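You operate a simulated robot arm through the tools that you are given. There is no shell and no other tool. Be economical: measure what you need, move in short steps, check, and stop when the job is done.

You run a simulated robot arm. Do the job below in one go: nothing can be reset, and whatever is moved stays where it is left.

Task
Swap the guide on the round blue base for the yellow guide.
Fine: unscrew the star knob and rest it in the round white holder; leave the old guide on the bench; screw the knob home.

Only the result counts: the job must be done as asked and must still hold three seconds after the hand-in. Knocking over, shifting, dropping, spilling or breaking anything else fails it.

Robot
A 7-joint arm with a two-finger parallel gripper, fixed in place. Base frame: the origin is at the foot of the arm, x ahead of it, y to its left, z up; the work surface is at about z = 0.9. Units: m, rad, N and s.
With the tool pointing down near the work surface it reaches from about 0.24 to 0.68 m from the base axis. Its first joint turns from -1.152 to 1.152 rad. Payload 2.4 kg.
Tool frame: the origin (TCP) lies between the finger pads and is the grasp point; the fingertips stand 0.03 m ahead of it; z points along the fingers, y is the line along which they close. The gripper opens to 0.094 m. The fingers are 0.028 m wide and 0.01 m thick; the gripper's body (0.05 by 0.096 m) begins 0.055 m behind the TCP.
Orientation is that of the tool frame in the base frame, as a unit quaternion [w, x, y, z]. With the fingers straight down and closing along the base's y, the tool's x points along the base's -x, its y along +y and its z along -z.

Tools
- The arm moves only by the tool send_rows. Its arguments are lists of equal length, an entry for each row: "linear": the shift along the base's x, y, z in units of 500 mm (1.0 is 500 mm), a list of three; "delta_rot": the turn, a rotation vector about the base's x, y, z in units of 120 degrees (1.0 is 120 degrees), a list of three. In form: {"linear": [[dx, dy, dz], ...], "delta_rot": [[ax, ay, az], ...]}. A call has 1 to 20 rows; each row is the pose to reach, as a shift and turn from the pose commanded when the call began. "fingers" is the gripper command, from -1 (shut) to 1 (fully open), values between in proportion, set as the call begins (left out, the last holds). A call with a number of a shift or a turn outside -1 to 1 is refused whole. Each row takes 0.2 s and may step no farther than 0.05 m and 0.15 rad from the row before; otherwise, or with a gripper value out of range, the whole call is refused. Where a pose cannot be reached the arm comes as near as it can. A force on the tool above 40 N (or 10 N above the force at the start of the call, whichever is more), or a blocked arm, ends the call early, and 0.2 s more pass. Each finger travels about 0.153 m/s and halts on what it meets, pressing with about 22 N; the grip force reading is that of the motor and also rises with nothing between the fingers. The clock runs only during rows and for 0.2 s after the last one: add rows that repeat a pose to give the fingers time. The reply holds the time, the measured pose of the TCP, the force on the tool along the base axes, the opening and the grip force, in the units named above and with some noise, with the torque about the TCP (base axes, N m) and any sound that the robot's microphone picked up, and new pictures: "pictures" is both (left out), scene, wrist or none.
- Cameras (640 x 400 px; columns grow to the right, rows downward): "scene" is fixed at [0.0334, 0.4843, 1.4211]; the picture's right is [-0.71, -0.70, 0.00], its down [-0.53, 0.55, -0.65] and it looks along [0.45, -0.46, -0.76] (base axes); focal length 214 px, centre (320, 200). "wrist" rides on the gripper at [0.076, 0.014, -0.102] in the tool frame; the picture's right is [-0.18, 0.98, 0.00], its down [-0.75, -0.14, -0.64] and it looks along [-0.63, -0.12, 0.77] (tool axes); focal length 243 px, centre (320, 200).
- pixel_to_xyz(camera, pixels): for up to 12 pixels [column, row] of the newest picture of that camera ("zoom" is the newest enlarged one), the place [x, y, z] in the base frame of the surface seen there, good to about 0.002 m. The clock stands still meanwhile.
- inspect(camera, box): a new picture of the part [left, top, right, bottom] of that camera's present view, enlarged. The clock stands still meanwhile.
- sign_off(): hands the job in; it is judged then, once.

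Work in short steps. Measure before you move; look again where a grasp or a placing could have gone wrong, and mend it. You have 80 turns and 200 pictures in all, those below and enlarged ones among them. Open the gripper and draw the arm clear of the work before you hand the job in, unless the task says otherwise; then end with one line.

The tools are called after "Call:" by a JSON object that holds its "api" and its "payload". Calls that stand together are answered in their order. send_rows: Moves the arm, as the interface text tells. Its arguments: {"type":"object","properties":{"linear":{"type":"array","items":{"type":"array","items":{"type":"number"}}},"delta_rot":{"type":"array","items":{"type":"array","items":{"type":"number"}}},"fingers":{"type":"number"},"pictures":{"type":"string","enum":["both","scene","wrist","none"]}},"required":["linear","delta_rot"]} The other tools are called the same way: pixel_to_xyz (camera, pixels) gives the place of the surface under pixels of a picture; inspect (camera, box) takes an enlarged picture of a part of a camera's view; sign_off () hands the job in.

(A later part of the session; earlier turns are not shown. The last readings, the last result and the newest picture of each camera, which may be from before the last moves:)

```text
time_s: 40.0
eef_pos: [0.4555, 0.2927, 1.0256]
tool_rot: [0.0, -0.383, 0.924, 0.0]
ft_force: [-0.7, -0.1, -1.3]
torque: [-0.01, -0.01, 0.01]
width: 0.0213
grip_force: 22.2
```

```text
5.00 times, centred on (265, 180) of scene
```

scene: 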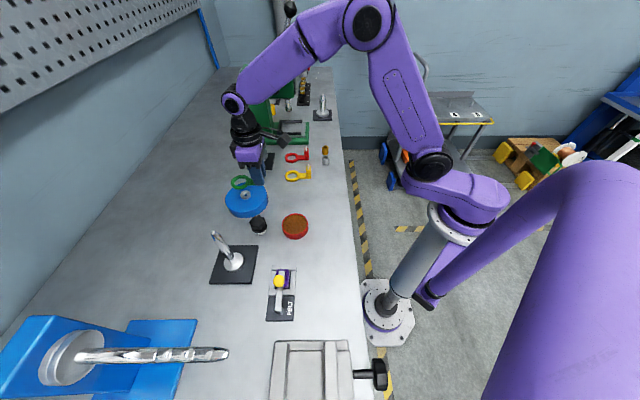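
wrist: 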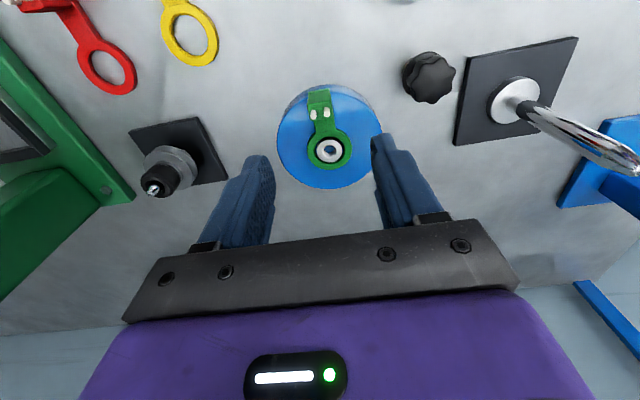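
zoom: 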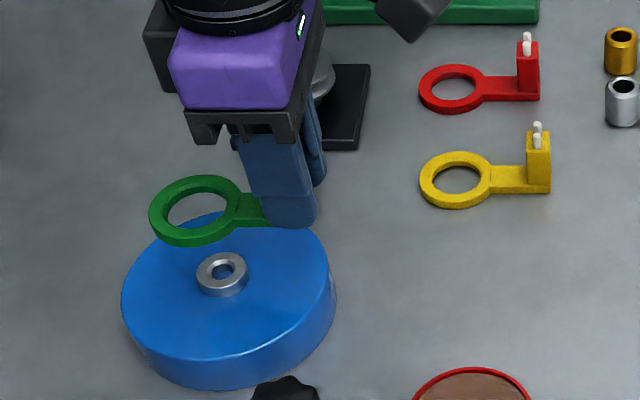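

The guide is up and level. I carry it to the free bench at block position (0.39,0.219) and lower nearly to the bench.

Call:
{"api": "send_rows", "payload": {"linear": [[-0.044, -0.049, 0], [-0.088, -0.098, 0], [-0.132, -0.148, 0], [-0.132, -0.148, -0.06], [-0.132, -0.148, -0.12], [-0.132, -0.148, -0.16], [-0.132, -0.148, -0.168], [-0.132, -0.148, -0.168]], "delta_rot": [[0, 0, 0], [0, 0, 0], [0, 0, 0], [0, 0, 0], [0, 0, 0], [0, 0, 0], [0, 0, 0], [0, 0, 0]], "pictures": "none"}}

Call:
{"api": "inspect", "payload": {"camera": "scene", "box": [240, 160, 340, 240]}}

```text
time_s: 41.8
eef_pos: [0.389, 0.2183, 0.9408]
tool_rot: [0.0, -0.382, 0.924, 0.0]
ft_force: [-0.5, -0.9, 0.0]
torque: [-0.03, -0.02, -0.01]
width: 0.0212
grip_force: 22.2
```

```text
5.00 times, centred on (290, 200) of scene
```

zoom: 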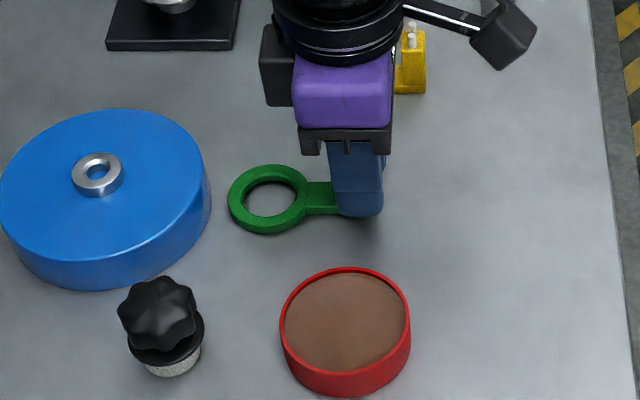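

I lower in 1 mm steps to feel the bench.

Call:
{"api": "send_rows", "payload": {"linear": [[0, 0, -0.002], [0, 0, -0.004], [0, 0, -0.006], [0, 0, -0.007], [0, 0, -0.007]], "delta_rot": [[0, 0, 0], [0, 0, 0], [0, 0, 0], [0, 0, 0], [0, 0, 0]], "pictures": "none"}}

```text
time_s: 43.0
eef_pos: [0.3918, 0.2184, 0.9367]
tool_rot: [0.001, -0.383, 0.924, 0.0]
ft_force: [-4.1, -2.7, 29.2]
torque: [0.03, -0.07, 0.02]
width: 0.0212
grip_force: 21.1
```

Bench contact (29 N). I ease up 1.3 mm, release, and rise.

Call:
{"api": "send_rows", "payload": {"linear": [[0, 0, 0.0027], [0, 0, 0.0027]], "delta_rot": [[0, 0, 0], [0, 0, 0]], "pictures": "none"}}

Call:
{"api": "send_rows", "payload": {"linear": [[0, 0, 0], [0, 0, 0], [0, 0, 0.05], [0, 0, 0.12], [0, 0, 0.2], [0, 0, 0.28], [0.03, -0.06, 0.3], [0.06, -0.12, 0.3], [0.09, -0.18, 0.3], [0.09, -0.18, 0.3]], "delta_rot": [[0, 0, 0], [0, 0, 0], [0, 0, 0], [0, 0, 0], [0, 0, 0], [0, 0, 0], [0, 0, 0], [0, 0, 0], [0, 0, 0], [0, 0, 0]], "fingers": 0.3}}

Call:
{"api": "inspect", "payload": {"camera": "wrist", "box": [235, 60, 405, 170]}}

Call:
{"api": "inspect", "payload": {"camera": "scene", "box": [240, 140, 340, 220]}}

```text
time_s: 43.6
eef_pos: [0.3887, 0.2173, 0.9373]
tool_rot: [0.0, -0.383, 0.924, 0.0]
ft_force: [2.8, 1.4, 6.0]
torque: [-0.01, -0.05, 0.03]
width: 0.0212
grip_force: 22.1
```

```text
time_s: 45.8
eef_pos: [0.4342, 0.128, 1.0884]
tool_rot: [0.0, -0.383, 0.924, 0.0]
ft_force: [-0.5, -0.6, 0.9]
torque: [-0.02, 0.01, 0.01]
width: 0.061
grip_force: 0.1
```

scene: 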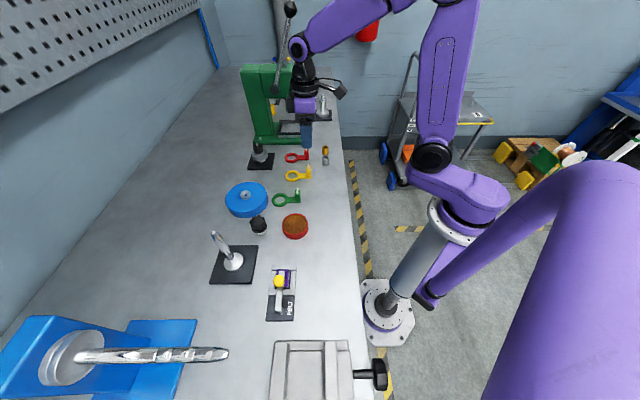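
wrist: 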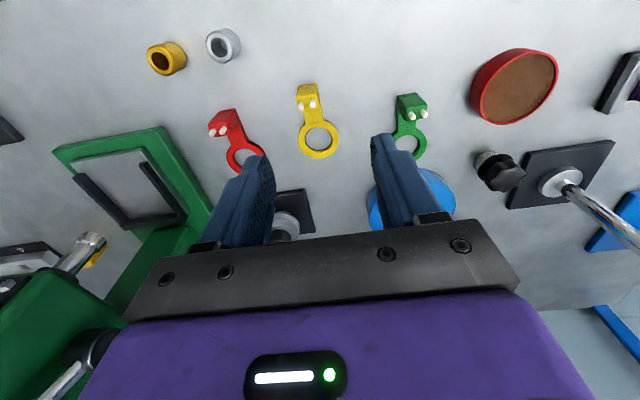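

```text
3.64 times, centred on (320, 115) of wrist
```

zoom: 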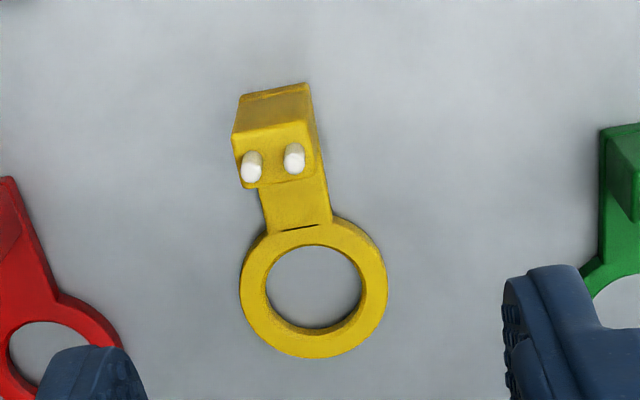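

```text
5.00 times, centred on (290, 180) of scene
```

zoom: 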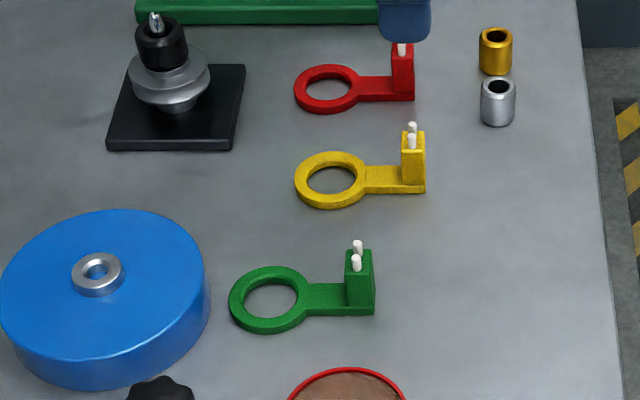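

Measuring the yellow block corners and ring extremes in the wrist picture.

Call:
{"api": "pixel_to_xyz", "payload": {"camera": "wrist", "pixels": [[298, 99], [317, 95.5], [319.5, 108], [301, 110.5], [299, 139.5], [337.5, 138.5], [319.5, 157.5], [316, 123], [305, 121], [322, 117], [309, 102]]}}

```text
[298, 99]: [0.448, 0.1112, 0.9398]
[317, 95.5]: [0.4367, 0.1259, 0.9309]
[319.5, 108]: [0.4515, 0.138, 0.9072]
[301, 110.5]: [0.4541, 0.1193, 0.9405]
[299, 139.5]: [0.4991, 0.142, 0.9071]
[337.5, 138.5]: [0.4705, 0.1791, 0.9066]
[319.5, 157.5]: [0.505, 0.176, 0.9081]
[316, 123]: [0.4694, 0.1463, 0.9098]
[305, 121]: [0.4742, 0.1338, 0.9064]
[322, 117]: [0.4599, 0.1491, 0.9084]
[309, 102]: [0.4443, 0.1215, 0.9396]
```

Yellow ring centre ≈(0.485,0.161), block centre ≈(0.4465,0.120), direction ≈228°. I move above it with +2.5° yaw, lower to z≈1.03, and recheck clearances to the red guide.

Call:
{"api": "send_rows", "payload": {"linear": [[0.0246, -0.0154, -0.05], [0.0246, -0.0154, -0.11], [0.0246, -0.0154, -0.11]], "delta_rot": [[0, 0, 0.021], [0, 0, 0.021], [0, 0, 0.021]], "pictures": "wrist"}}

Call:
{"api": "inspect", "payload": {"camera": "wrist", "box": [235, 60, 405, 170]}}

Call:
{"api": "pixel_to_xyz", "payload": {"camera": "wrist", "pixels": [[222, 122], [235, 118], [212, 125]]}}

```text
time_s: 46.6
eef_pos: [0.4466, 0.1206, 1.0333]
tool_rot: [-0.001, -0.403, 0.915, 0.0]
ft_force: [-0.3, -1.5, 0.5]
torque: [0.0, -0.01, 0.03]
width: 0.0611
grip_force: 0.0
```

wrist: 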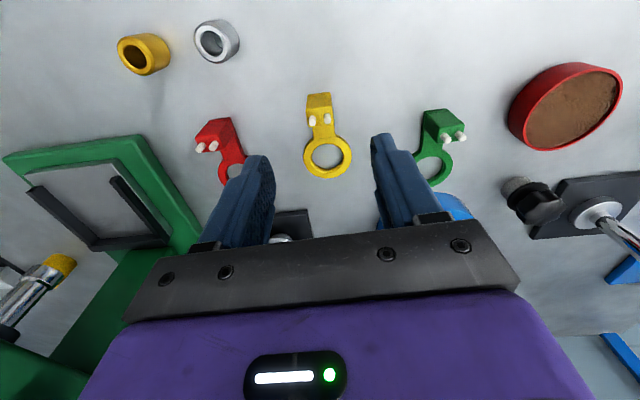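

```text
3.64 times, centred on (320, 115) of wrist
```

zoom: 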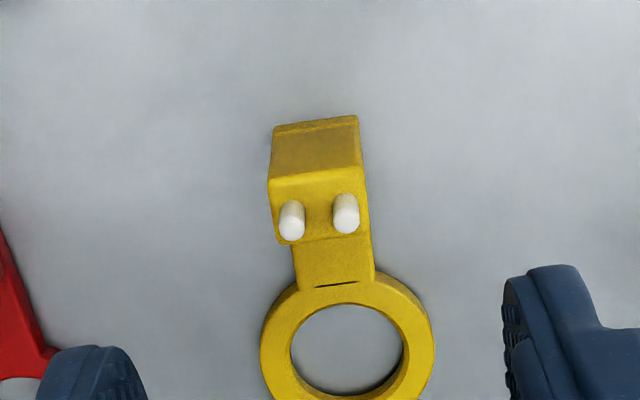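

```text
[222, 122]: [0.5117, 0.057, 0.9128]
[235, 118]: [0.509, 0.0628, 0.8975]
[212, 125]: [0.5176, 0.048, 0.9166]
```

Red is clear. I re-measure the yellow block and ring from here.

Call:
{"api": "pixel_to_xyz", "payload": {"camera": "zoom", "pixels": [[274, 183], [360, 172], [366, 227], [283, 236], [316, 200], [264, 345], [432, 345], [292, 348], [402, 345], [348, 308], [296, 265], [371, 255]]}}

```text
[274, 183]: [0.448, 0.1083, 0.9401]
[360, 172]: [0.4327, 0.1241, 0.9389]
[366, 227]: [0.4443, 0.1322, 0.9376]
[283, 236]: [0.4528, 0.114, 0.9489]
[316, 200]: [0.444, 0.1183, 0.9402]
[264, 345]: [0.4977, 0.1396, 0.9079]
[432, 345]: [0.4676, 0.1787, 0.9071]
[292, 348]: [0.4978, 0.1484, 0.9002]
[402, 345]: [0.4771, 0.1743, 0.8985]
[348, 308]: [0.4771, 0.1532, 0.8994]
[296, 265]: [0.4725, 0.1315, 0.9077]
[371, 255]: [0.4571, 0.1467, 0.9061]
```

Block centre (0.446,0.1203) matches the TCP; I trim yaw by -1.4°, descend to z≈0.939 and close.

Call:
{"api": "send_rows", "payload": {"linear": [[0, 0, -0.07], [0, 0, -0.14], [0, 0, -0.188], [0, 0, -0.188]], "delta_rot": [[0, 0, -0.012], [0, 0, -0.012], [0, 0, -0.012], [0, 0, -0.012]], "pictures": "none"}}

Call:
{"api": "send_rows", "payload": {"linear": [[0, 0, 0], [0, 0, 0], [0, 0, 0]], "delta_rot": [[0, 0, 0], [0, 0, 0], [0, 0, 0]], "fingers": -1, "pictures": "none"}}

Call:
{"api": "inspect", "payload": {"camera": "scene", "box": [260, 140, 340, 200]}}

```text
time_s: 47.6
eef_pos: [0.4477, 0.1201, 0.9393]
tool_rot: [0.0, -0.391, 0.92, 0.0]
ft_force: [0.9, -1.4, 0.8]
torque: [-0.01, 0.0, -0.03]
width: 0.0611
grip_force: 0.0
```

```text
time_s: 48.4
eef_pos: [0.4481, 0.1195, 0.94]
tool_rot: [0.0, -0.391, 0.92, 0.0]
ft_force: [0.4, 0.4, -0.3]
torque: [0.0, 0.02, 0.02]
width: 0.0212
grip_force: 22.1
```

```text
6.67 times, centred on (300, 170) of scene
```

zoom: 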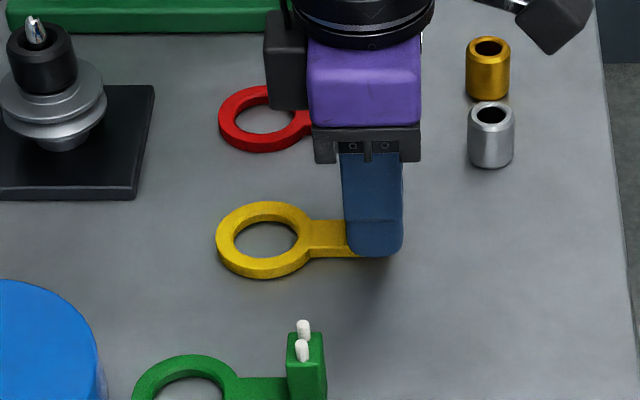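

Gripped at 0.0212 as before. I lift 9 cm and turn yaw -1° to match the old guide's orientation, then carry near the base.

Call:
{"api": "send_rows", "payload": {"linear": [[0, 0, 0.02], [0, 0, 0.06], [0, 0, 0.12], [0, 0, 0.18], [0, 0.08, 0.18], [0, 0.16, 0.18], [0.008, 0.24, 0.18], [0.016, 0.31, 0.18], [0.016, 0.345, 0.18], [0.016, 0.345, 0.14], [0.016, 0.345, 0.11], [0.016, 0.345, 0.11]], "delta_rot": [[0, 0, 0], [0, 0, 0], [0, 0, 0], [0, 0, -0.008], [0, 0, -0.008], [0, 0, -0.008], [0, 0, -0.008], [0, 0, -0.008], [0, 0, -0.008], [0, 0, -0.008], [0, 0, -0.008], [0, 0, -0.008]], "pictures": "scene"}}

Call:
{"api": "inspect", "payload": {"camera": "scene", "box": [220, 160, 290, 215]}}

Call:
{"api": "inspect", "payload": {"camera": "wrist", "box": [240, 60, 400, 170]}}

```text
time_s: 51.0
eef_pos: [0.4551, 0.2927, 0.9946]
tool_rot: [0.0, -0.383, 0.924, 0.0]
ft_force: [0.5, 0.2, 0.2]
torque: [-0.01, 0.03, -0.02]
width: 0.0211
grip_force: 22.0
```

scene: 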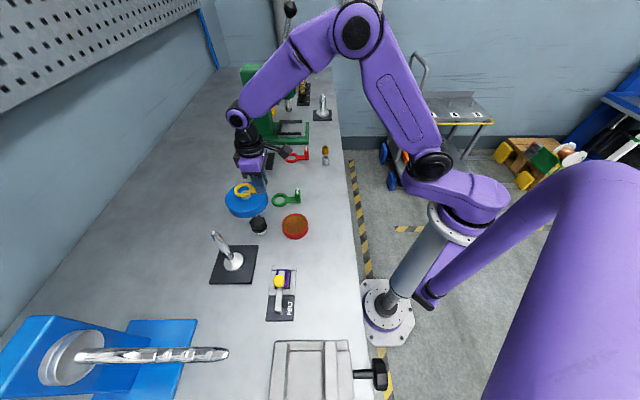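

```text
7.27 times, centred on (255, 188) of scene
```

zoom: 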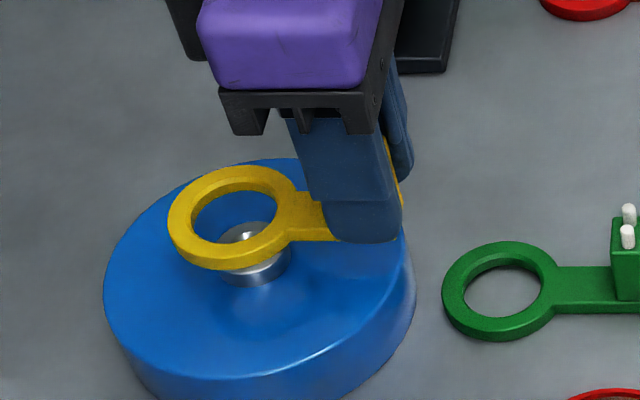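

```text
3.64 times, centred on (320, 115) of wrist
```

zoom: 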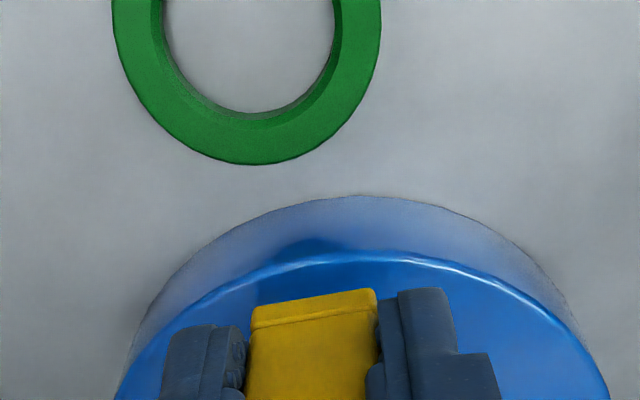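

I re-inspect the scene zoom to measure the yellow ring versus the boss.

Call:
{"api": "inspect", "payload": {"camera": "scene", "box": [225, 170, 275, 205]}}

```text
11.43 times, centred on (250, 188) of scene
```

zoom: 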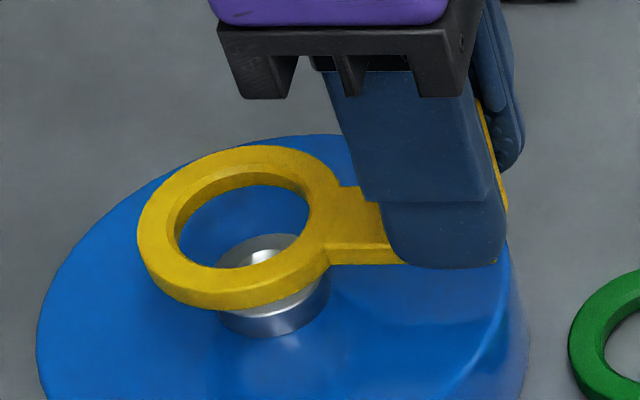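

Measuring points on the ring's upper face rim (inner and outer).

Call:
{"api": "pixel_to_xyz", "payload": {"camera": "zoom", "pixels": [[142, 225], [255, 150], [180, 170], [330, 175], [165, 275], [215, 292], [320, 262], [170, 225], [313, 210], [255, 168], [225, 270], [295, 330]]}}

```text
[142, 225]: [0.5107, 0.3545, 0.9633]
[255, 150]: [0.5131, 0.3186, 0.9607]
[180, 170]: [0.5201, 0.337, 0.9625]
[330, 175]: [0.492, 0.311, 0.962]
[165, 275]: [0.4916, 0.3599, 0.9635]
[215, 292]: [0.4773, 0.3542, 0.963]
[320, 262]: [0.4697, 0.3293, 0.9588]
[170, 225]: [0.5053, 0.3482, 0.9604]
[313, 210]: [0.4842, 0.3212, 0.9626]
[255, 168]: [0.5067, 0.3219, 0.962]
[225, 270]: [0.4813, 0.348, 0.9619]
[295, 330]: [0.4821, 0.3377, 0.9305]
```

Ring centre ≈(0.4946,0.3351), boss ≈(0.4952,0.3334). I shift (+0.8,-1.3) mm, descend to just above the boss, and look.

Call:
{"api": "send_rows", "payload": {"linear": [[0.0016, -0.0026, -0.01], [0.0016, -0.0026, -0.024], [0.0016, -0.0026, -0.024]], "delta_rot": [[0, 0, 0], [0, 0, 0], [0, 0, 0]], "pictures": "none"}}

Call:
{"api": "inspect", "payload": {"camera": "scene", "box": [225, 170, 275, 205]}}

```text
time_s: 51.8
eef_pos: [0.455, 0.2918, 0.9818]
tool_rot: [0.0, -0.384, 0.923, 0.001]
ft_force: [0.1, 0.5, 0.2]
torque: [0.0, -0.03, -0.03]
width: 0.0212
grip_force: 22.7
```

```text
11.43 times, centred on (250, 188) of scene
```

zoom: 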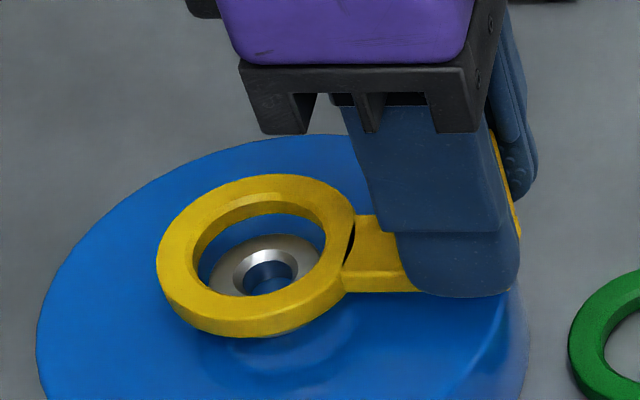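

The boss shows inside the ring but seems slightly offset; I measure ring upper-face rim and boss rim in this same view.

Call:
{"api": "pixel_to_xyz", "payload": {"camera": "zoom", "pixels": [[160, 250], [255, 178], [190, 200], [340, 205], [190, 305], [250, 320], [330, 285], [275, 237], [245, 243], [305, 245], [322, 262], [222, 268]]}}

```text
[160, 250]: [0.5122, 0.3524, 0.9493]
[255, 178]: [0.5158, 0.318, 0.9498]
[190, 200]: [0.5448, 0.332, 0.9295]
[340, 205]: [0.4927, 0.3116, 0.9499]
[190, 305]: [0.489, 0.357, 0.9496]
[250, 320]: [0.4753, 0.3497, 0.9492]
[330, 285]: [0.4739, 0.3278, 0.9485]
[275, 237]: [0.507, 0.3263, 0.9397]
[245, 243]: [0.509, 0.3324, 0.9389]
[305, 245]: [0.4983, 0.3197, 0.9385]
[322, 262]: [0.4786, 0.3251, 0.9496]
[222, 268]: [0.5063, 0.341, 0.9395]
```

Boss confirmed at (0.4955,0.3335); the ring is about 1 mm off. I shift (+0.5,-1.1) mm and lower slowly by 6 mm.

Call:
{"api": "send_rows", "payload": {"linear": [[0.001, -0.0022, 0], [0.001, -0.0022, -0.003], [0.001, -0.0022, -0.006], [0.001, -0.0022, -0.009], [0.001, -0.0022, -0.012], [0.001, -0.0022, -0.012]], "delta_rot": [[0, 0, 0], [0, 0, 0], [0, 0, 0], [0, 0, 0], [0, 0, 0], [0, 0, 0]], "pictures": "none"}}

Call:
{"api": "inspect", "payload": {"camera": "scene", "box": [225, 170, 275, 205]}}

```text
time_s: 53.2
eef_pos: [0.4556, 0.292, 0.9768]
tool_rot: [0.0, -0.383, 0.924, 0.0]
ft_force: [0.1, 0.8, 0.3]
torque: [0.01, 0.0, 0.01]
width: 0.021
grip_force: 22.1
```

```text
11.43 times, centred on (250, 188) of scene
```

zoom: 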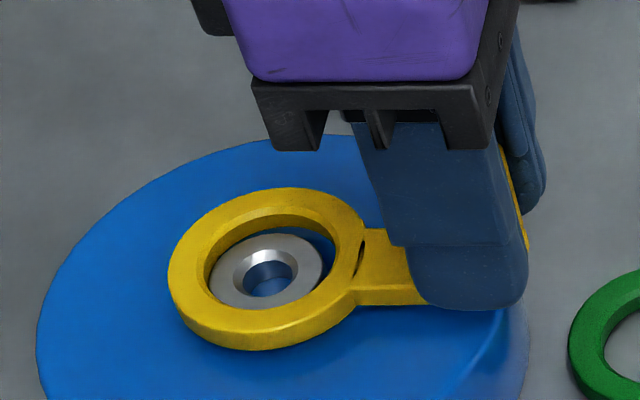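

No contact and the boss is within the ring. I keep lowering in 1 mm steps toward the base top.

Call:
{"api": "send_rows", "payload": {"linear": [[0, 0, -0.002], [0, 0, -0.004], [0, 0, -0.006], [0, 0, -0.008], [0, 0, -0.01], [0, 0, -0.011], [0, 0, -0.011]], "delta_rot": [[0, 0, 0], [0, 0, 0], [0, 0, 0], [0, 0, 0], [0, 0, 0], [0, 0, 0], [0, 0, 0]], "pictures": "none"}}

Call:
{"api": "inspect", "payload": {"camera": "scene", "box": [225, 170, 275, 205]}}

```text
time_s: 54.8
eef_pos: [0.4558, 0.2906, 0.971]
tool_rot: [0.0, -0.384, 0.923, 0.0]
ft_force: [-0.3, 0.3, 0.0]
torque: [-0.02, 0.02, 0.01]
width: 0.0212
grip_force: 21.9
```

```text
11.43 times, centred on (250, 188) of scene
```

zoom: 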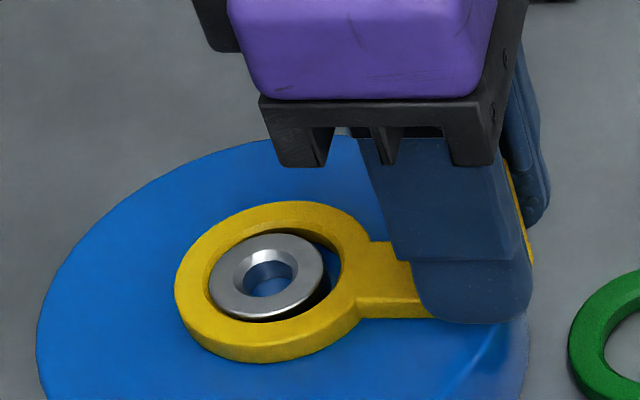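

The ring now encircles the boss with a slightly larger gap on the right. I nudge (+0.7,+0.7) mm and lower to contact.

Call:
{"api": "send_rows", "payload": {"linear": [[0.0015, 0.0015, 0], [0.0015, 0.0015, -0.002], [0.0015, 0.0015, -0.003], [0.0015, 0.0015, -0.003]], "delta_rot": [[0, 0, 0], [0, 0, 0], [0, 0, 0], [0, 0, 0]], "pictures": "none"}}

```text
time_s: 55.8
eef_pos: [0.4559, 0.2924, 0.9704]
tool_rot: [0.001, -0.384, 0.923, 0.0]
ft_force: [-2.3, -1.9, 12.1]
torque: [0.13, -0.07, 0.0]
width: 0.0213
grip_force: 22.1
```

Contact at 12 N. I ease up 0.5 mm, release, and rise to inspect.

Call:
{"api": "send_rows", "payload": {"linear": [[0, 0, 0.001], [0, 0, 0.001]], "delta_rot": [[0, 0, 0], [0, 0, 0]], "pictures": "none"}}

Call:
{"api": "send_rows", "payload": {"linear": [[0, 0, 0], [0, 0, 0], [0, 0, 0.05], [0, 0, 0.12], [0, 0, 0.2], [0, 0, 0.23], [0, 0, 0.23]], "delta_rot": [[0, 0, 0], [0, 0, 0], [0, 0, 0], [0, 0, 0], [0, 0, 0], [0, 0, 0], [0, 0, 0]], "fingers": 0.3, "pictures": "none"}}

Call:
{"api": "inspect", "payload": {"camera": "scene", "box": [225, 165, 305, 240]}}

Call:
{"api": "inspect", "payload": {"camera": "wrist", "box": [235, 60, 405, 170]}}

```text
time_s: 56.4
eef_pos: [0.4575, 0.2915, 0.9706]
tool_rot: [0.001, -0.384, 0.923, 0.0]
ft_force: [2.2, 0.9, 7.1]
torque: [0.13, -0.13, 0.03]
width: 0.0211
grip_force: 21.9
```

```text
time_s: 58.0
eef_pos: [0.4574, 0.2915, 1.0864]
tool_rot: [0.001, -0.383, 0.924, 0.0]
ft_force: [0.4, 0.7, -0.5]
torque: [0.0, -0.03, 0.02]
width: 0.0611
grip_force: 0.1
```

```text
5.33 times, centred on (265, 202) of scene
```

zoom: 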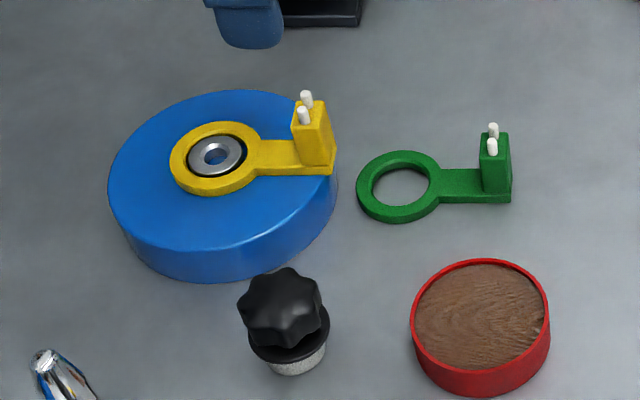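

```text
3.64 times, centred on (320, 115) of wrist
```

zoom: 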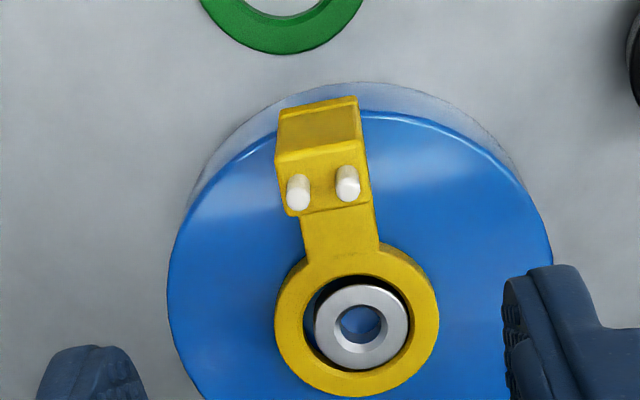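

The yellow guide is seated with the ring around the boss; I check concentricity by measuring.

Call:
{"api": "pixel_to_xyz", "payload": {"camera": "zoom", "pixels": [[280, 325], [434, 315], [363, 392], [340, 283], [317, 330], [407, 322], [363, 366], [359, 288], [300, 270], [420, 265], [280, 165], [358, 155]]}}

Call:
{"api": "inspect", "payload": {"camera": "wrist", "box": [300, 125, 360, 170]}}

```text
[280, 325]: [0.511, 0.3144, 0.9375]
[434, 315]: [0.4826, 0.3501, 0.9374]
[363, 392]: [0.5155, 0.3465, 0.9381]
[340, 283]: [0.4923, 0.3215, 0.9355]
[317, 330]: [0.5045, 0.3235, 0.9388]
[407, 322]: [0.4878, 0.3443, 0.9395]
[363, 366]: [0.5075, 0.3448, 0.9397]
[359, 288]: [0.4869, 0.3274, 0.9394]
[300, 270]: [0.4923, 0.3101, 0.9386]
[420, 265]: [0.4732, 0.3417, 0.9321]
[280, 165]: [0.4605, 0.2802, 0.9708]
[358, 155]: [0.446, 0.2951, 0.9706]
```

```text
8.89 times, centred on (330, 148) of wrist
```

zoom: 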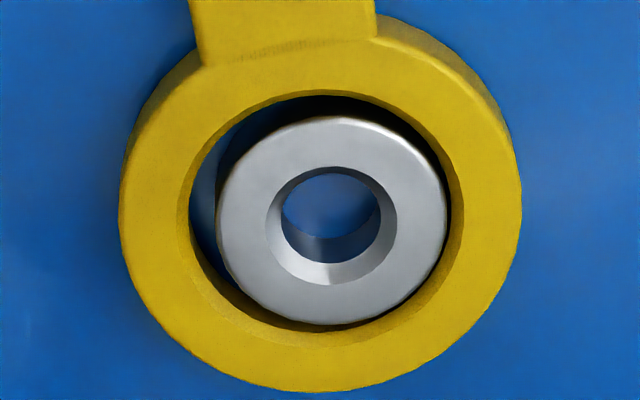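

The ring is concentric within ~1 mm and seated. Now back over the knob in the holder with yaw +120°.

Call:
{"api": "send_rows", "payload": {"linear": [[-0.03, 0.03, 0], [-0.06, 0.06, 0], [-0.09, 0.09, 0], [-0.12, 0.12, 0], [-0.148, 0.155, 0], [-0.148, 0.155, -0.02], [-0.148, 0.155, -0.04], [-0.148, 0.155, -0.06], [-0.148, 0.155, -0.08], [-0.148, 0.155, -0.08]], "delta_rot": [[0, 0, 0.07], [0, 0, 0.14], [0, 0, 0.21], [0, 0, 0.28], [0, 0, 0.35], [0, 0, 0.42], [0, 0, 0.49], [0, 0, 0.56], [0, 0, 0.625], [0, 0, 0.625]], "pictures": "scene"}}

Call:
{"api": "inspect", "payload": {"camera": "wrist", "box": [235, 60, 405, 170]}}

```text
time_s: 60.2
eef_pos: [0.383, 0.3697, 1.0446]
tool_rot: [-0.001, 0.867, -0.498, 0.0]
ft_force: [-0.1, 0.7, 0.0]
torque: [-0.01, -0.02, -0.01]
width: 0.0612
grip_force: 0.0
```

scene: 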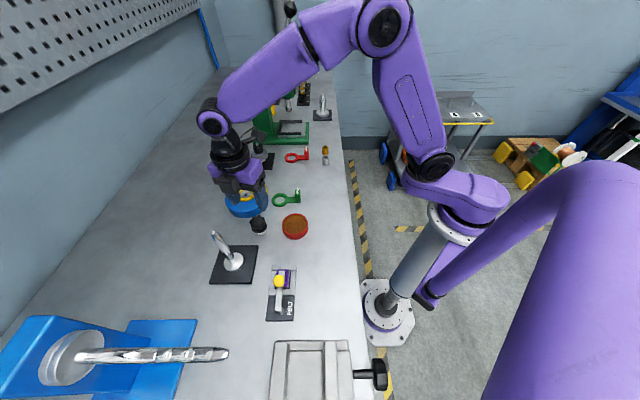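

```text
3.64 times, centred on (320, 115) of wrist
```

zoom: 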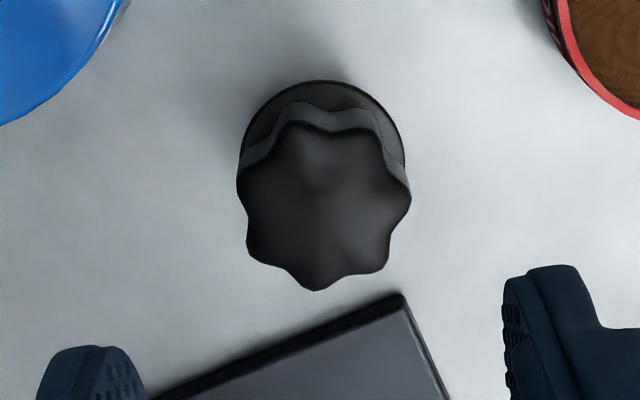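

The knob is centred between the fingers. I descend to z≈0.956 and grip it.

Call:
{"api": "send_rows", "payload": {"linear": [[0, 0, -0.07], [0, 0, -0.13], [0, 0, -0.177], [0, 0, -0.177]], "delta_rot": [[0, 0, 0], [0, 0, 0], [0, 0, 0], [0, 0, 0]], "pictures": "none"}}

Call:
{"api": "send_rows", "payload": {"linear": [[0, 0, 0], [0, 0, 0], [0, 0, 0]], "delta_rot": [[0, 0, 0], [0, 0, 0], [0, 0, 0]], "fingers": -1, "pictures": "none"}}

```text
time_s: 61.2
eef_pos: [0.3821, 0.37, 0.9564]
tool_rot: [0.0, 0.866, -0.499, 0.0]
ft_force: [0.1, 0.3, 0.4]
torque: [0.01, 0.01, 0.01]
width: 0.0613
grip_force: 0.0
```

```text
time_s: 62.0
eef_pos: [0.383, 0.3703, 0.9573]
tool_rot: [0.0, 0.866, -0.5, 0.0]
ft_force: [-0.1, 0.4, -1.2]
torque: [0.02, 0.0, 0.0]
width: 0.0367
grip_force: 22.0
```

Gripped. I lift and carry the knob above the base boss (0.4955,0.3335).

Call:
{"api": "send_rows", "payload": {"linear": [[0, 0, 0.02], [0, 0, 0.06], [0, 0, 0.12], [0, 0, 0.18], [0.075, -0.023, 0.18], [0.15, -0.046, 0.18], [0.227, -0.071, 0.18], [0.227, -0.071, 0.12], [0.227, -0.071, 0.09], [0.227, -0.071, 0.09]], "delta_rot": [[0, 0, 0], [0, 0, 0], [0, 0, 0], [0, 0, 0], [0, 0, 0], [0, 0, 0], [0, 0, 0], [0, 0, 0], [0, 0, 0], [0, 0, 0]], "pictures": "none"}}

Call:
{"api": "inspect", "payload": {"camera": "scene", "box": [225, 165, 275, 205]}}

Call:
{"api": "inspect", "payload": {"camera": "wrist", "box": [235, 80, 405, 190]}}

```text
time_s: 64.2
eef_pos: [0.4974, 0.3346, 1.0009]
tool_rot: [0.001, 0.866, -0.5, -0.001]
ft_force: [0.2, 0.1, -0.7]
torque: [0.04, 0.01, 0.02]
width: 0.036
grip_force: 22.2
```

```text
10.00 times, centred on (250, 185) of scene
```

zoom: 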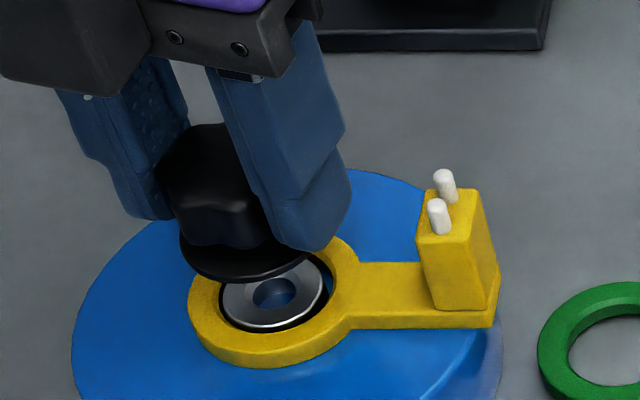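

```text
3.64 times, centred on (320, 135) of wrist
```

zoom: 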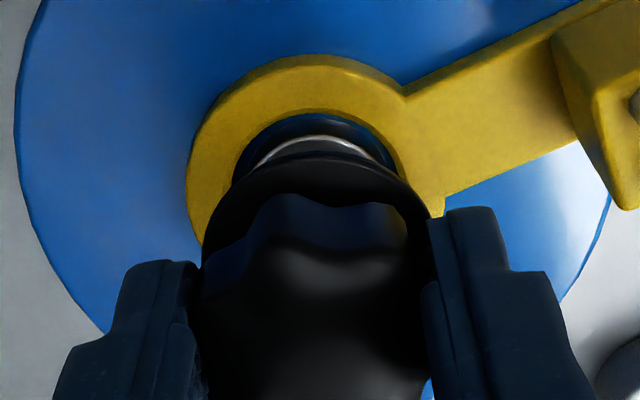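

I measure the flange rim in this view to verify alignment with the boss axis.

Call:
{"api": "pixel_to_xyz", "payload": {"camera": "zoom", "pixels": [[318, 165], [208, 248], [425, 225], [250, 188], [385, 185], [320, 139], [265, 158], [375, 150], [290, 62], [192, 190]]}}

Call:
{"api": "send_rows", "payload": {"linear": [[0, 0, 0]], "delta_rot": [[0, 0, 0]], "pictures": "none"}}

```text
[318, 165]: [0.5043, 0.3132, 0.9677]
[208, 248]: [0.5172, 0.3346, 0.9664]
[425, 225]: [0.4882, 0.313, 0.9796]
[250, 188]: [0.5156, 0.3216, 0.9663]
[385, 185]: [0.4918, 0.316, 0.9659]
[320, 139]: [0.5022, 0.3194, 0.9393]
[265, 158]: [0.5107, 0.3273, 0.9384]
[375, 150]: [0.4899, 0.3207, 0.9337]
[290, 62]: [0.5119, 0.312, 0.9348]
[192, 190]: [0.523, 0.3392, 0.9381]
```

```text
time_s: 64.6
eef_pos: [0.4969, 0.3344, 1.0021]
tool_rot: [0.0, 0.867, -0.499, 0.0]
ft_force: [-0.6, 0.5, -0.3]
torque: [0.0, 0.0, 0.0]
width: 0.0364
grip_force: 22.0
```

Alignment suggests a -0.8 mm x correction. I apply it and lower to z≈0.984, checking force.

Call:
{"api": "send_rows", "payload": {"linear": [[-0.0016, 0.0004, -0.01], [-0.0016, 0.0004, -0.02], [-0.0016, 0.0004, -0.028], [-0.0016, 0.0004, -0.034], [-0.0016, 0.0004, -0.034]], "delta_rot": [[0, 0, 0], [0, 0, 0], [0, 0, 0], [0, 0, 0], [0, 0, 0]], "pictures": "none"}}

Call:
{"api": "inspect", "payload": {"camera": "scene", "box": [225, 165, 275, 205]}}

```text
time_s: 65.8
eef_pos: [0.4949, 0.3341, 0.9837]
tool_rot: [0.0, 0.866, -0.5, 0.0]
ft_force: [-0.9, -0.1, -0.1]
torque: [0.0, -0.06, 0.04]
width: 0.0365
grip_force: 21.6
```

```text
10.00 times, centred on (250, 185) of scene
```

zoom: 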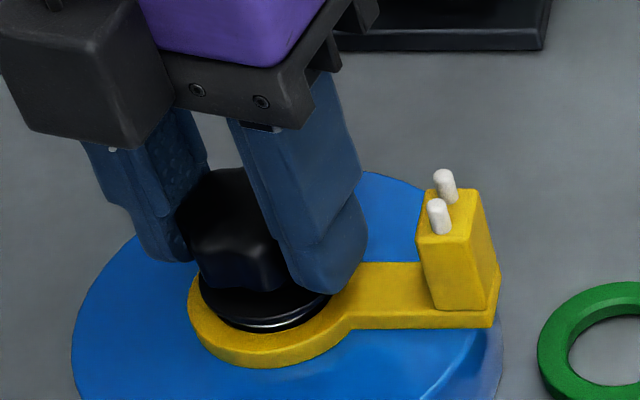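

No contact yet and well aligned. I lower in 1 mm steps until contact with the thread.

Call:
{"api": "send_rows", "payload": {"linear": [[0, 0, -0.002], [0, 0, -0.004], [0, 0, -0.006], [0, 0, -0.006]], "delta_rot": [[0, 0, 0], [0, 0, 0], [0, 0, 0], [0, 0, 0]], "pictures": "none"}}

```text
time_s: 66.8
eef_pos: [0.496, 0.3343, 0.9816]
tool_rot: [0.0, 0.866, -0.499, 0.0]
ft_force: [1.3, 0.7, 0.3]
torque: [0.05, -0.11, 0.03]
width: 0.0364
grip_force: 22.0
```

Still free; lowering another 2 mm.

Call:
{"api": "send_rows", "payload": {"linear": [[0, 0, -0.002], [0, 0, -0.004], [0, 0, -0.004]], "delta_rot": [[0, 0, 0], [0, 0, 0], [0, 0, 0]], "pictures": "none"}}

```text
time_s: 67.6
eef_pos: [0.4981, 0.3356, 0.9801]
tool_rot: [-0.003, 0.866, -0.499, 0.0]
ft_force: [14.6, 10.7, 0.6]
torque: [0.06, -0.09, 0.02]
width: 0.0363
grip_force: 22.1
```

A side force (15,11) N along the finger axis appeared: the stud is touching the hole's +x+y-seeking side. I shift (+1.5,+1) mm to relieve it.

Call:
{"api": "send_rows", "payload": {"linear": [[0.0015, 0.001, 0], [0.003, 0.002, 0], [0.003, 0.002, 0]], "delta_rot": [[0, 0, 0], [0, 0, 0], [0, 0, 0]], "pictures": "none"}}

```text
time_s: 68.4
eef_pos: [0.4974, 0.3349, 0.9808]
tool_rot: [0.001, 0.866, -0.5, 0.0]
ft_force: [7.7, 5.6, 6.9]
torque: [0.21, -0.18, 0.01]
width: 0.0366
grip_force: 21.7
```

Side force halved; I shift another (+1,+0.6) mm.

Call:
{"api": "send_rows", "payload": {"linear": [[0.001, 0.0006, 0], [0.002, 0.0012, 0], [0.002, 0.0012, 0]], "delta_rot": [[0, 0, 0], [0, 0, 0], [0, 0, 0]], "pictures": "scene"}}

Call:
{"api": "inspect", "payload": {"camera": "scene", "box": [225, 165, 275, 205]}}

```text
time_s: 69.2
eef_pos: [0.4965, 0.3356, 0.9787]
tool_rot: [0.001, 0.866, -0.499, 0.0]
ft_force: [-2.6, 0.3, 13.5]
torque: [0.17, -0.08, -0.02]
width: 0.0365
grip_force: 21.9
```

scene: 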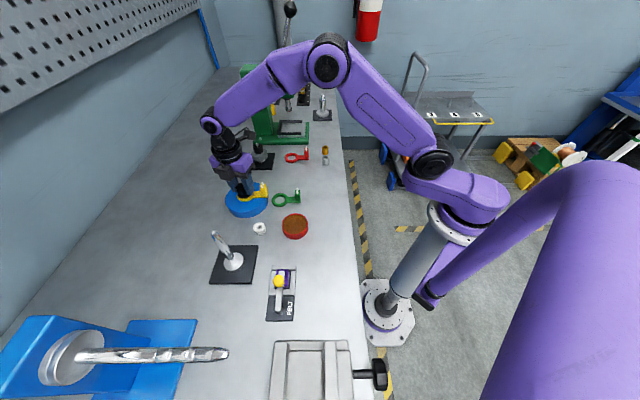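

```text
10.00 times, centred on (250, 185) of scene
```

zoom: 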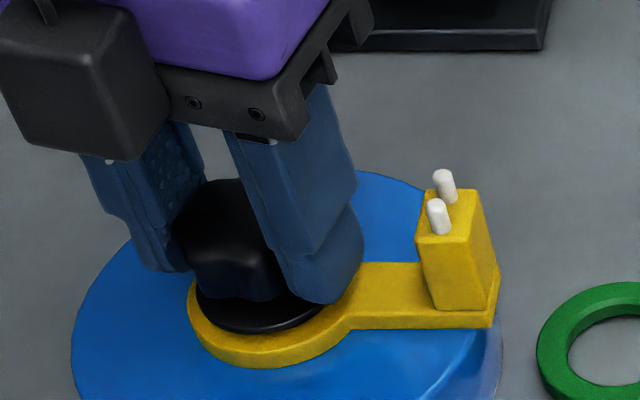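

Lateral force is gone and it's resting on the thread at 13 N. I turn clockwise (-z) 120° with a 0.5 mm follow-down.

Call:
{"api": "send_rows", "payload": {"linear": [[0, 0, 0], [0, 0, 0], [0, 0, 0], [0, 0, 0], [0, 0, 0], [0, 0, 0], [0, 0, 0], [0, 0, -0.001], [0, 0, -0.001], [0, 0, -0.001], [0, 0, -0.001], [0, 0, -0.001], [0, 0, -0.001], [0, 0, -0.001], [0, 0, -0.001]], "delta_rot": [[0, 0, -0.07], [0, 0, -0.14], [0, 0, -0.21], [0, 0, -0.28], [0, 0, -0.35], [0, 0, -0.42], [0, 0, -0.49], [0, 0, -0.56], [0, 0, -0.63], [0, 0, -0.7], [0, 0, -0.77], [0, 0, -0.84], [0, 0, -0.91], [0, 0, -0.98], [0, 0, -1]], "pictures": "none"}}

```text
time_s: 72.4
eef_pos: [0.4988, 0.335, 0.9787]
tool_rot: [-0.001, 0.001, 1.0, -0.001]
ft_force: [-5.8, -12.5, 1.0]
torque: [0.01, 0.1, 0.02]
width: 0.0362
grip_force: 22.2
```

The z force dropped, so the thread engaged. The side load is grip eccentricity that rotates with the knob, so I compensate while turning another -120° with follow-down.

Call:
{"api": "send_rows", "payload": {"linear": [[-0.0026, -0.0046, 0], [-0.003, -0.0046, 0], [-0.0034, -0.0044, 0], [-0.0038, -0.004, -0.001], [-0.0042, -0.0036, -0.001], [-0.0046, -0.0032, -0.001], [-0.005, -0.0028, -0.001], [-0.0052, -0.0024, -0.001], [-0.0052, -0.002, -0.002], [-0.0052, -0.0016, -0.002], [-0.0052, -0.0012, -0.002], [-0.0052, -0.0008, -0.002], [-0.0052, -0.0004, -0.002], [-0.0052, -0.0002, -0.002], [-0.0052, -0.0002, -0.002]], "delta_rot": [[0, 0, -0.07], [0, 0, -0.14], [0, 0, -0.21], [0, 0, -0.28], [0, 0, -0.35], [0, 0, -0.42], [0, 0, -0.49], [0, 0, -0.56], [0, 0, -0.63], [0, 0, -0.7], [0, 0, -0.77], [0, 0, -0.84], [0, 0, -0.91], [0, 0, -0.98], [0, 0, -1]], "pictures": "none"}}

Call:
{"api": "inspect", "payload": {"camera": "scene", "box": [225, 165, 275, 205]}}

```text
time_s: 75.6
eef_pos: [0.4963, 0.3342, 0.9778]
tool_rot: [0.001, 0.866, 0.499, 0.0]
ft_force: [16.3, -6.9, 5.8]
torque: [-0.27, -0.45, 0.04]
width: 0.0363
grip_force: 21.7
```

```text
10.00 times, centred on (250, 185) of scene
```

zoom: 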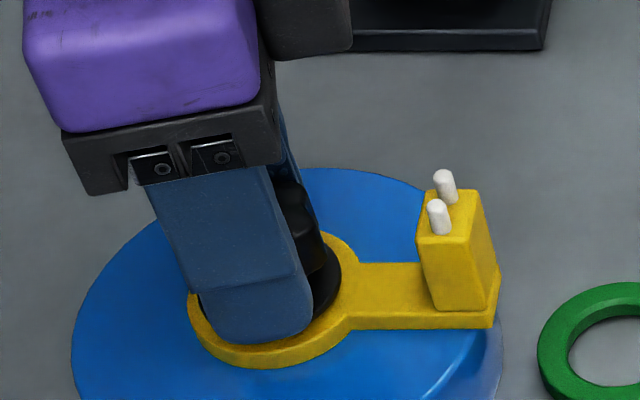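

I over-compensated; relieve by (+2.5,-1) mm, then release, swing back +240° and regrip for more turns.

Call:
{"api": "send_rows", "payload": {"linear": [[0.0025, -0.001, 0], [0.005, -0.002, 0], [0.005, -0.002, 0]], "delta_rot": [[0, 0, 0], [0, 0, 0], [0, 0, 0]], "pictures": "none"}}

Call:
{"api": "send_rows", "payload": {"linear": [[0, 0, 0], [0, 0, 0], [0, 0, 0], [0, 0, 0], [0, 0, 0], [0, 0, 0], [0, 0, 0], [0, 0, 0], [0, 0, 0], [0, 0, 0], [0, 0, 0], [0, 0, 0], [0, 0, 0], [0, 0, 0], [0, 0, 0], [0, 0, 0], [0, 0, 0]], "delta_rot": [[0, 0, 0], [0, 0, 0], [0, 0, 0.07], [0, 0, 0.14], [0, 0, 0.21], [0, 0, 0.28], [0, 0, 0.35], [0, 0, 0.42], [0, 0, 0.49], [0, 0, 0.56], [0, 0, 0.63], [0, 0, 0.7], [0, 0, 0.77], [0, 0, 0.84], [0, 0, 0.91], [0, 0, 0.98], [0, 0, 1]], "fingers": 0.25, "pictures": "none"}}

Call:
{"api": "inspect", "payload": {"camera": "scene", "box": [225, 165, 275, 205]}}

```text
time_s: 76.4
eef_pos: [0.4973, 0.3336, 0.9771]
tool_rot: [-0.001, 0.865, 0.501, -0.002]
ft_force: [-0.6, -10.2, 14.2]
torque: [-0.63, -0.46, 0.0]
width: 0.0364
grip_force: 22.1
```

```text
time_s: 80.0
eef_pos: [0.4977, 0.3345, 0.9768]
tool_rot: [0.0, -0.003, 1.0, 0.0]
ft_force: [-0.5, -0.7, -0.8]
torque: [0.03, -0.03, -0.01]
width: 0.0589
grip_force: 0.1
```

```text
10.00 times, centred on (250, 185) of scene
```

zoom: 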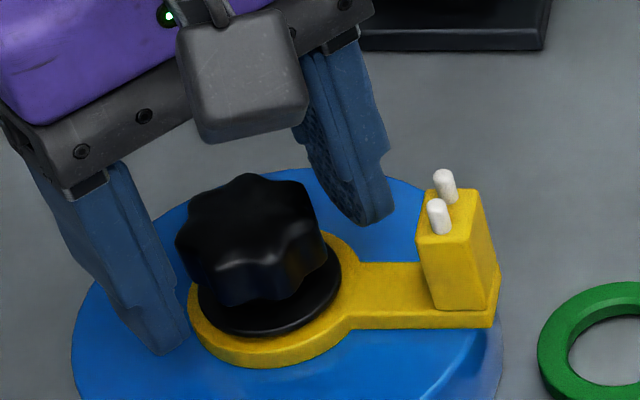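

The flange is nearly flush. I swing another +120° (open), with a small -0.8 mm x recentre, then grip.

Call:
{"api": "send_rows", "payload": {"linear": [[-0.0016, 0, 0], [-0.0016, 0, 0], [-0.0016, 0, 0], [-0.0016, 0, 0], [-0.0016, 0, 0], [-0.0016, 0, 0], [-0.0016, 0, 0], [-0.0016, 0, 0], [-0.0016, 0, 0], [-0.0016, 0, 0], [-0.0016, 0, 0], [-0.0016, 0, 0], [-0.0016, 0, 0], [-0.0016, 0, 0], [-0.0016, 0, 0]], "delta_rot": [[0, 0, 0.07], [0, 0, 0.14], [0, 0, 0.21], [0, 0, 0.28], [0, 0, 0.35], [0, 0, 0.42], [0, 0, 0.49], [0, 0, 0.56], [0, 0, 0.63], [0, 0, 0.7], [0, 0, 0.77], [0, 0, 0.84], [0, 0, 0.91], [0, 0, 0.98], [0, 0, 1]], "pictures": "none"}}

Call:
{"api": "send_rows", "payload": {"linear": [[0, 0, 0], [0, 0, 0], [0, 0, 0]], "delta_rot": [[0, 0, 0], [0, 0, 0], [0, 0, 0]], "fingers": -1, "pictures": "none"}}

```text
time_s: 83.2
eef_pos: [0.4974, 0.3347, 0.9774]
tool_rot: [0.0, 0.867, -0.498, 0.0]
ft_force: [-0.5, 0.7, 0.7]
torque: [0.03, 0.02, 0.02]
width: 0.0587
grip_force: 0.1
```

```text
time_s: 84.0
eef_pos: [0.4964, 0.3343, 0.9786]
tool_rot: [0.001, 0.867, -0.499, 0.0]
ft_force: [-6.7, -4.3, 3.5]
torque: [0.03, -0.06, 0.03]
width: 0.036
grip_force: 22.0
```

Gripped with a small side load; relieve (-0.8,-0.5) mm and turn -120°, watching torque and height.

Call:
{"api": "send_rows", "payload": {"linear": [[-0.0016, -0.001, 0], [-0.0016, -0.001, 0], [-0.0016, -0.001, 0], [-0.0016, -0.001, 0], [-0.0016, -0.001, 0], [-0.0016, -0.001, -0.001], [-0.0016, -0.001, -0.001], [-0.0016, -0.001, -0.001], [-0.0016, -0.001, -0.001], [-0.0016, -0.001, -0.001], [-0.0016, -0.001, -0.002], [-0.0016, -0.001, -0.002], [-0.0016, -0.001, -0.002], [-0.0016, -0.001, -0.002], [-0.0016, -0.001, -0.002]], "delta_rot": [[0, 0, -0.07], [0, 0, -0.14], [0, 0, -0.21], [0, 0, -0.28], [0, 0, -0.35], [0, 0, -0.42], [0, 0, -0.49], [0, 0, -0.56], [0, 0, -0.63], [0, 0, -0.7], [0, 0, -0.77], [0, 0, -0.84], [0, 0, -0.91], [0, 0, -0.98], [0, 0, -1]], "pictures": "none"}}

Call:
{"api": "inspect", "payload": {"camera": "scene", "box": [225, 165, 275, 205]}}

```text
time_s: 87.2
eef_pos: [0.4963, 0.3338, 0.9775]
tool_rot: [0.001, 0.0, 1.0, 0.001]
ft_force: [5.8, 1.0, 22.2]
torque: [-0.47, -0.51, 0.68]
width: 0.0363
grip_force: 22.2
```

```text
10.00 times, centred on (250, 185) of scene
```

zoom: 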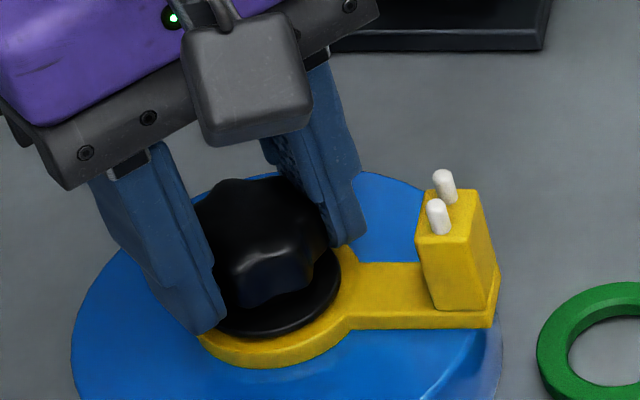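

Reaction torque rose to 0.68 N·m, so it's seating. I back the push off 0.8 mm and turn another -42° to confirm it's home.

Call:
{"api": "send_rows", "payload": {"linear": [[0.001, 0, 0.0016], [0.001, 0, 0.0016], [0.001, 0, 0.0016], [0.001, 0, 0.0016], [0.001, 0, 0.0016]], "delta_rot": [[0, 0, -0.07], [0, 0, -0.14], [0, 0, -0.21], [0, 0, -0.28], [0, 0, -0.35]], "pictures": "none"}}

Call:
{"api": "inspect", "payload": {"camera": "scene", "box": [225, 165, 275, 205]}}

```text
time_s: 88.4
eef_pos: [0.497, 0.3347, 0.9771]
tool_rot: [0.0, 0.357, 0.934, 0.0]
ft_force: [0.3, 5.3, 18.6]
torque: [0.07, -0.06, 0.73]
width: 0.0359
grip_force: 21.8
```

```text
10.00 times, centred on (250, 185) of scene
```

zoom: 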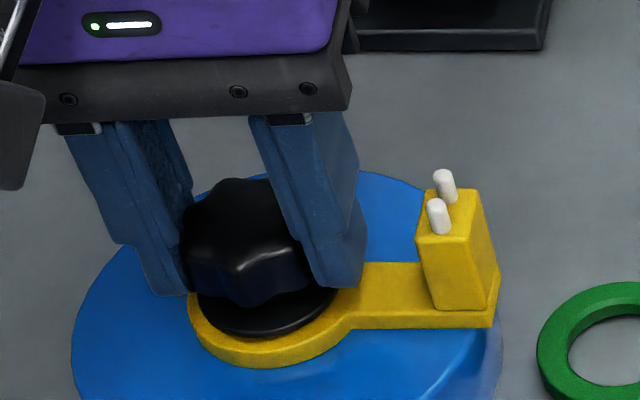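

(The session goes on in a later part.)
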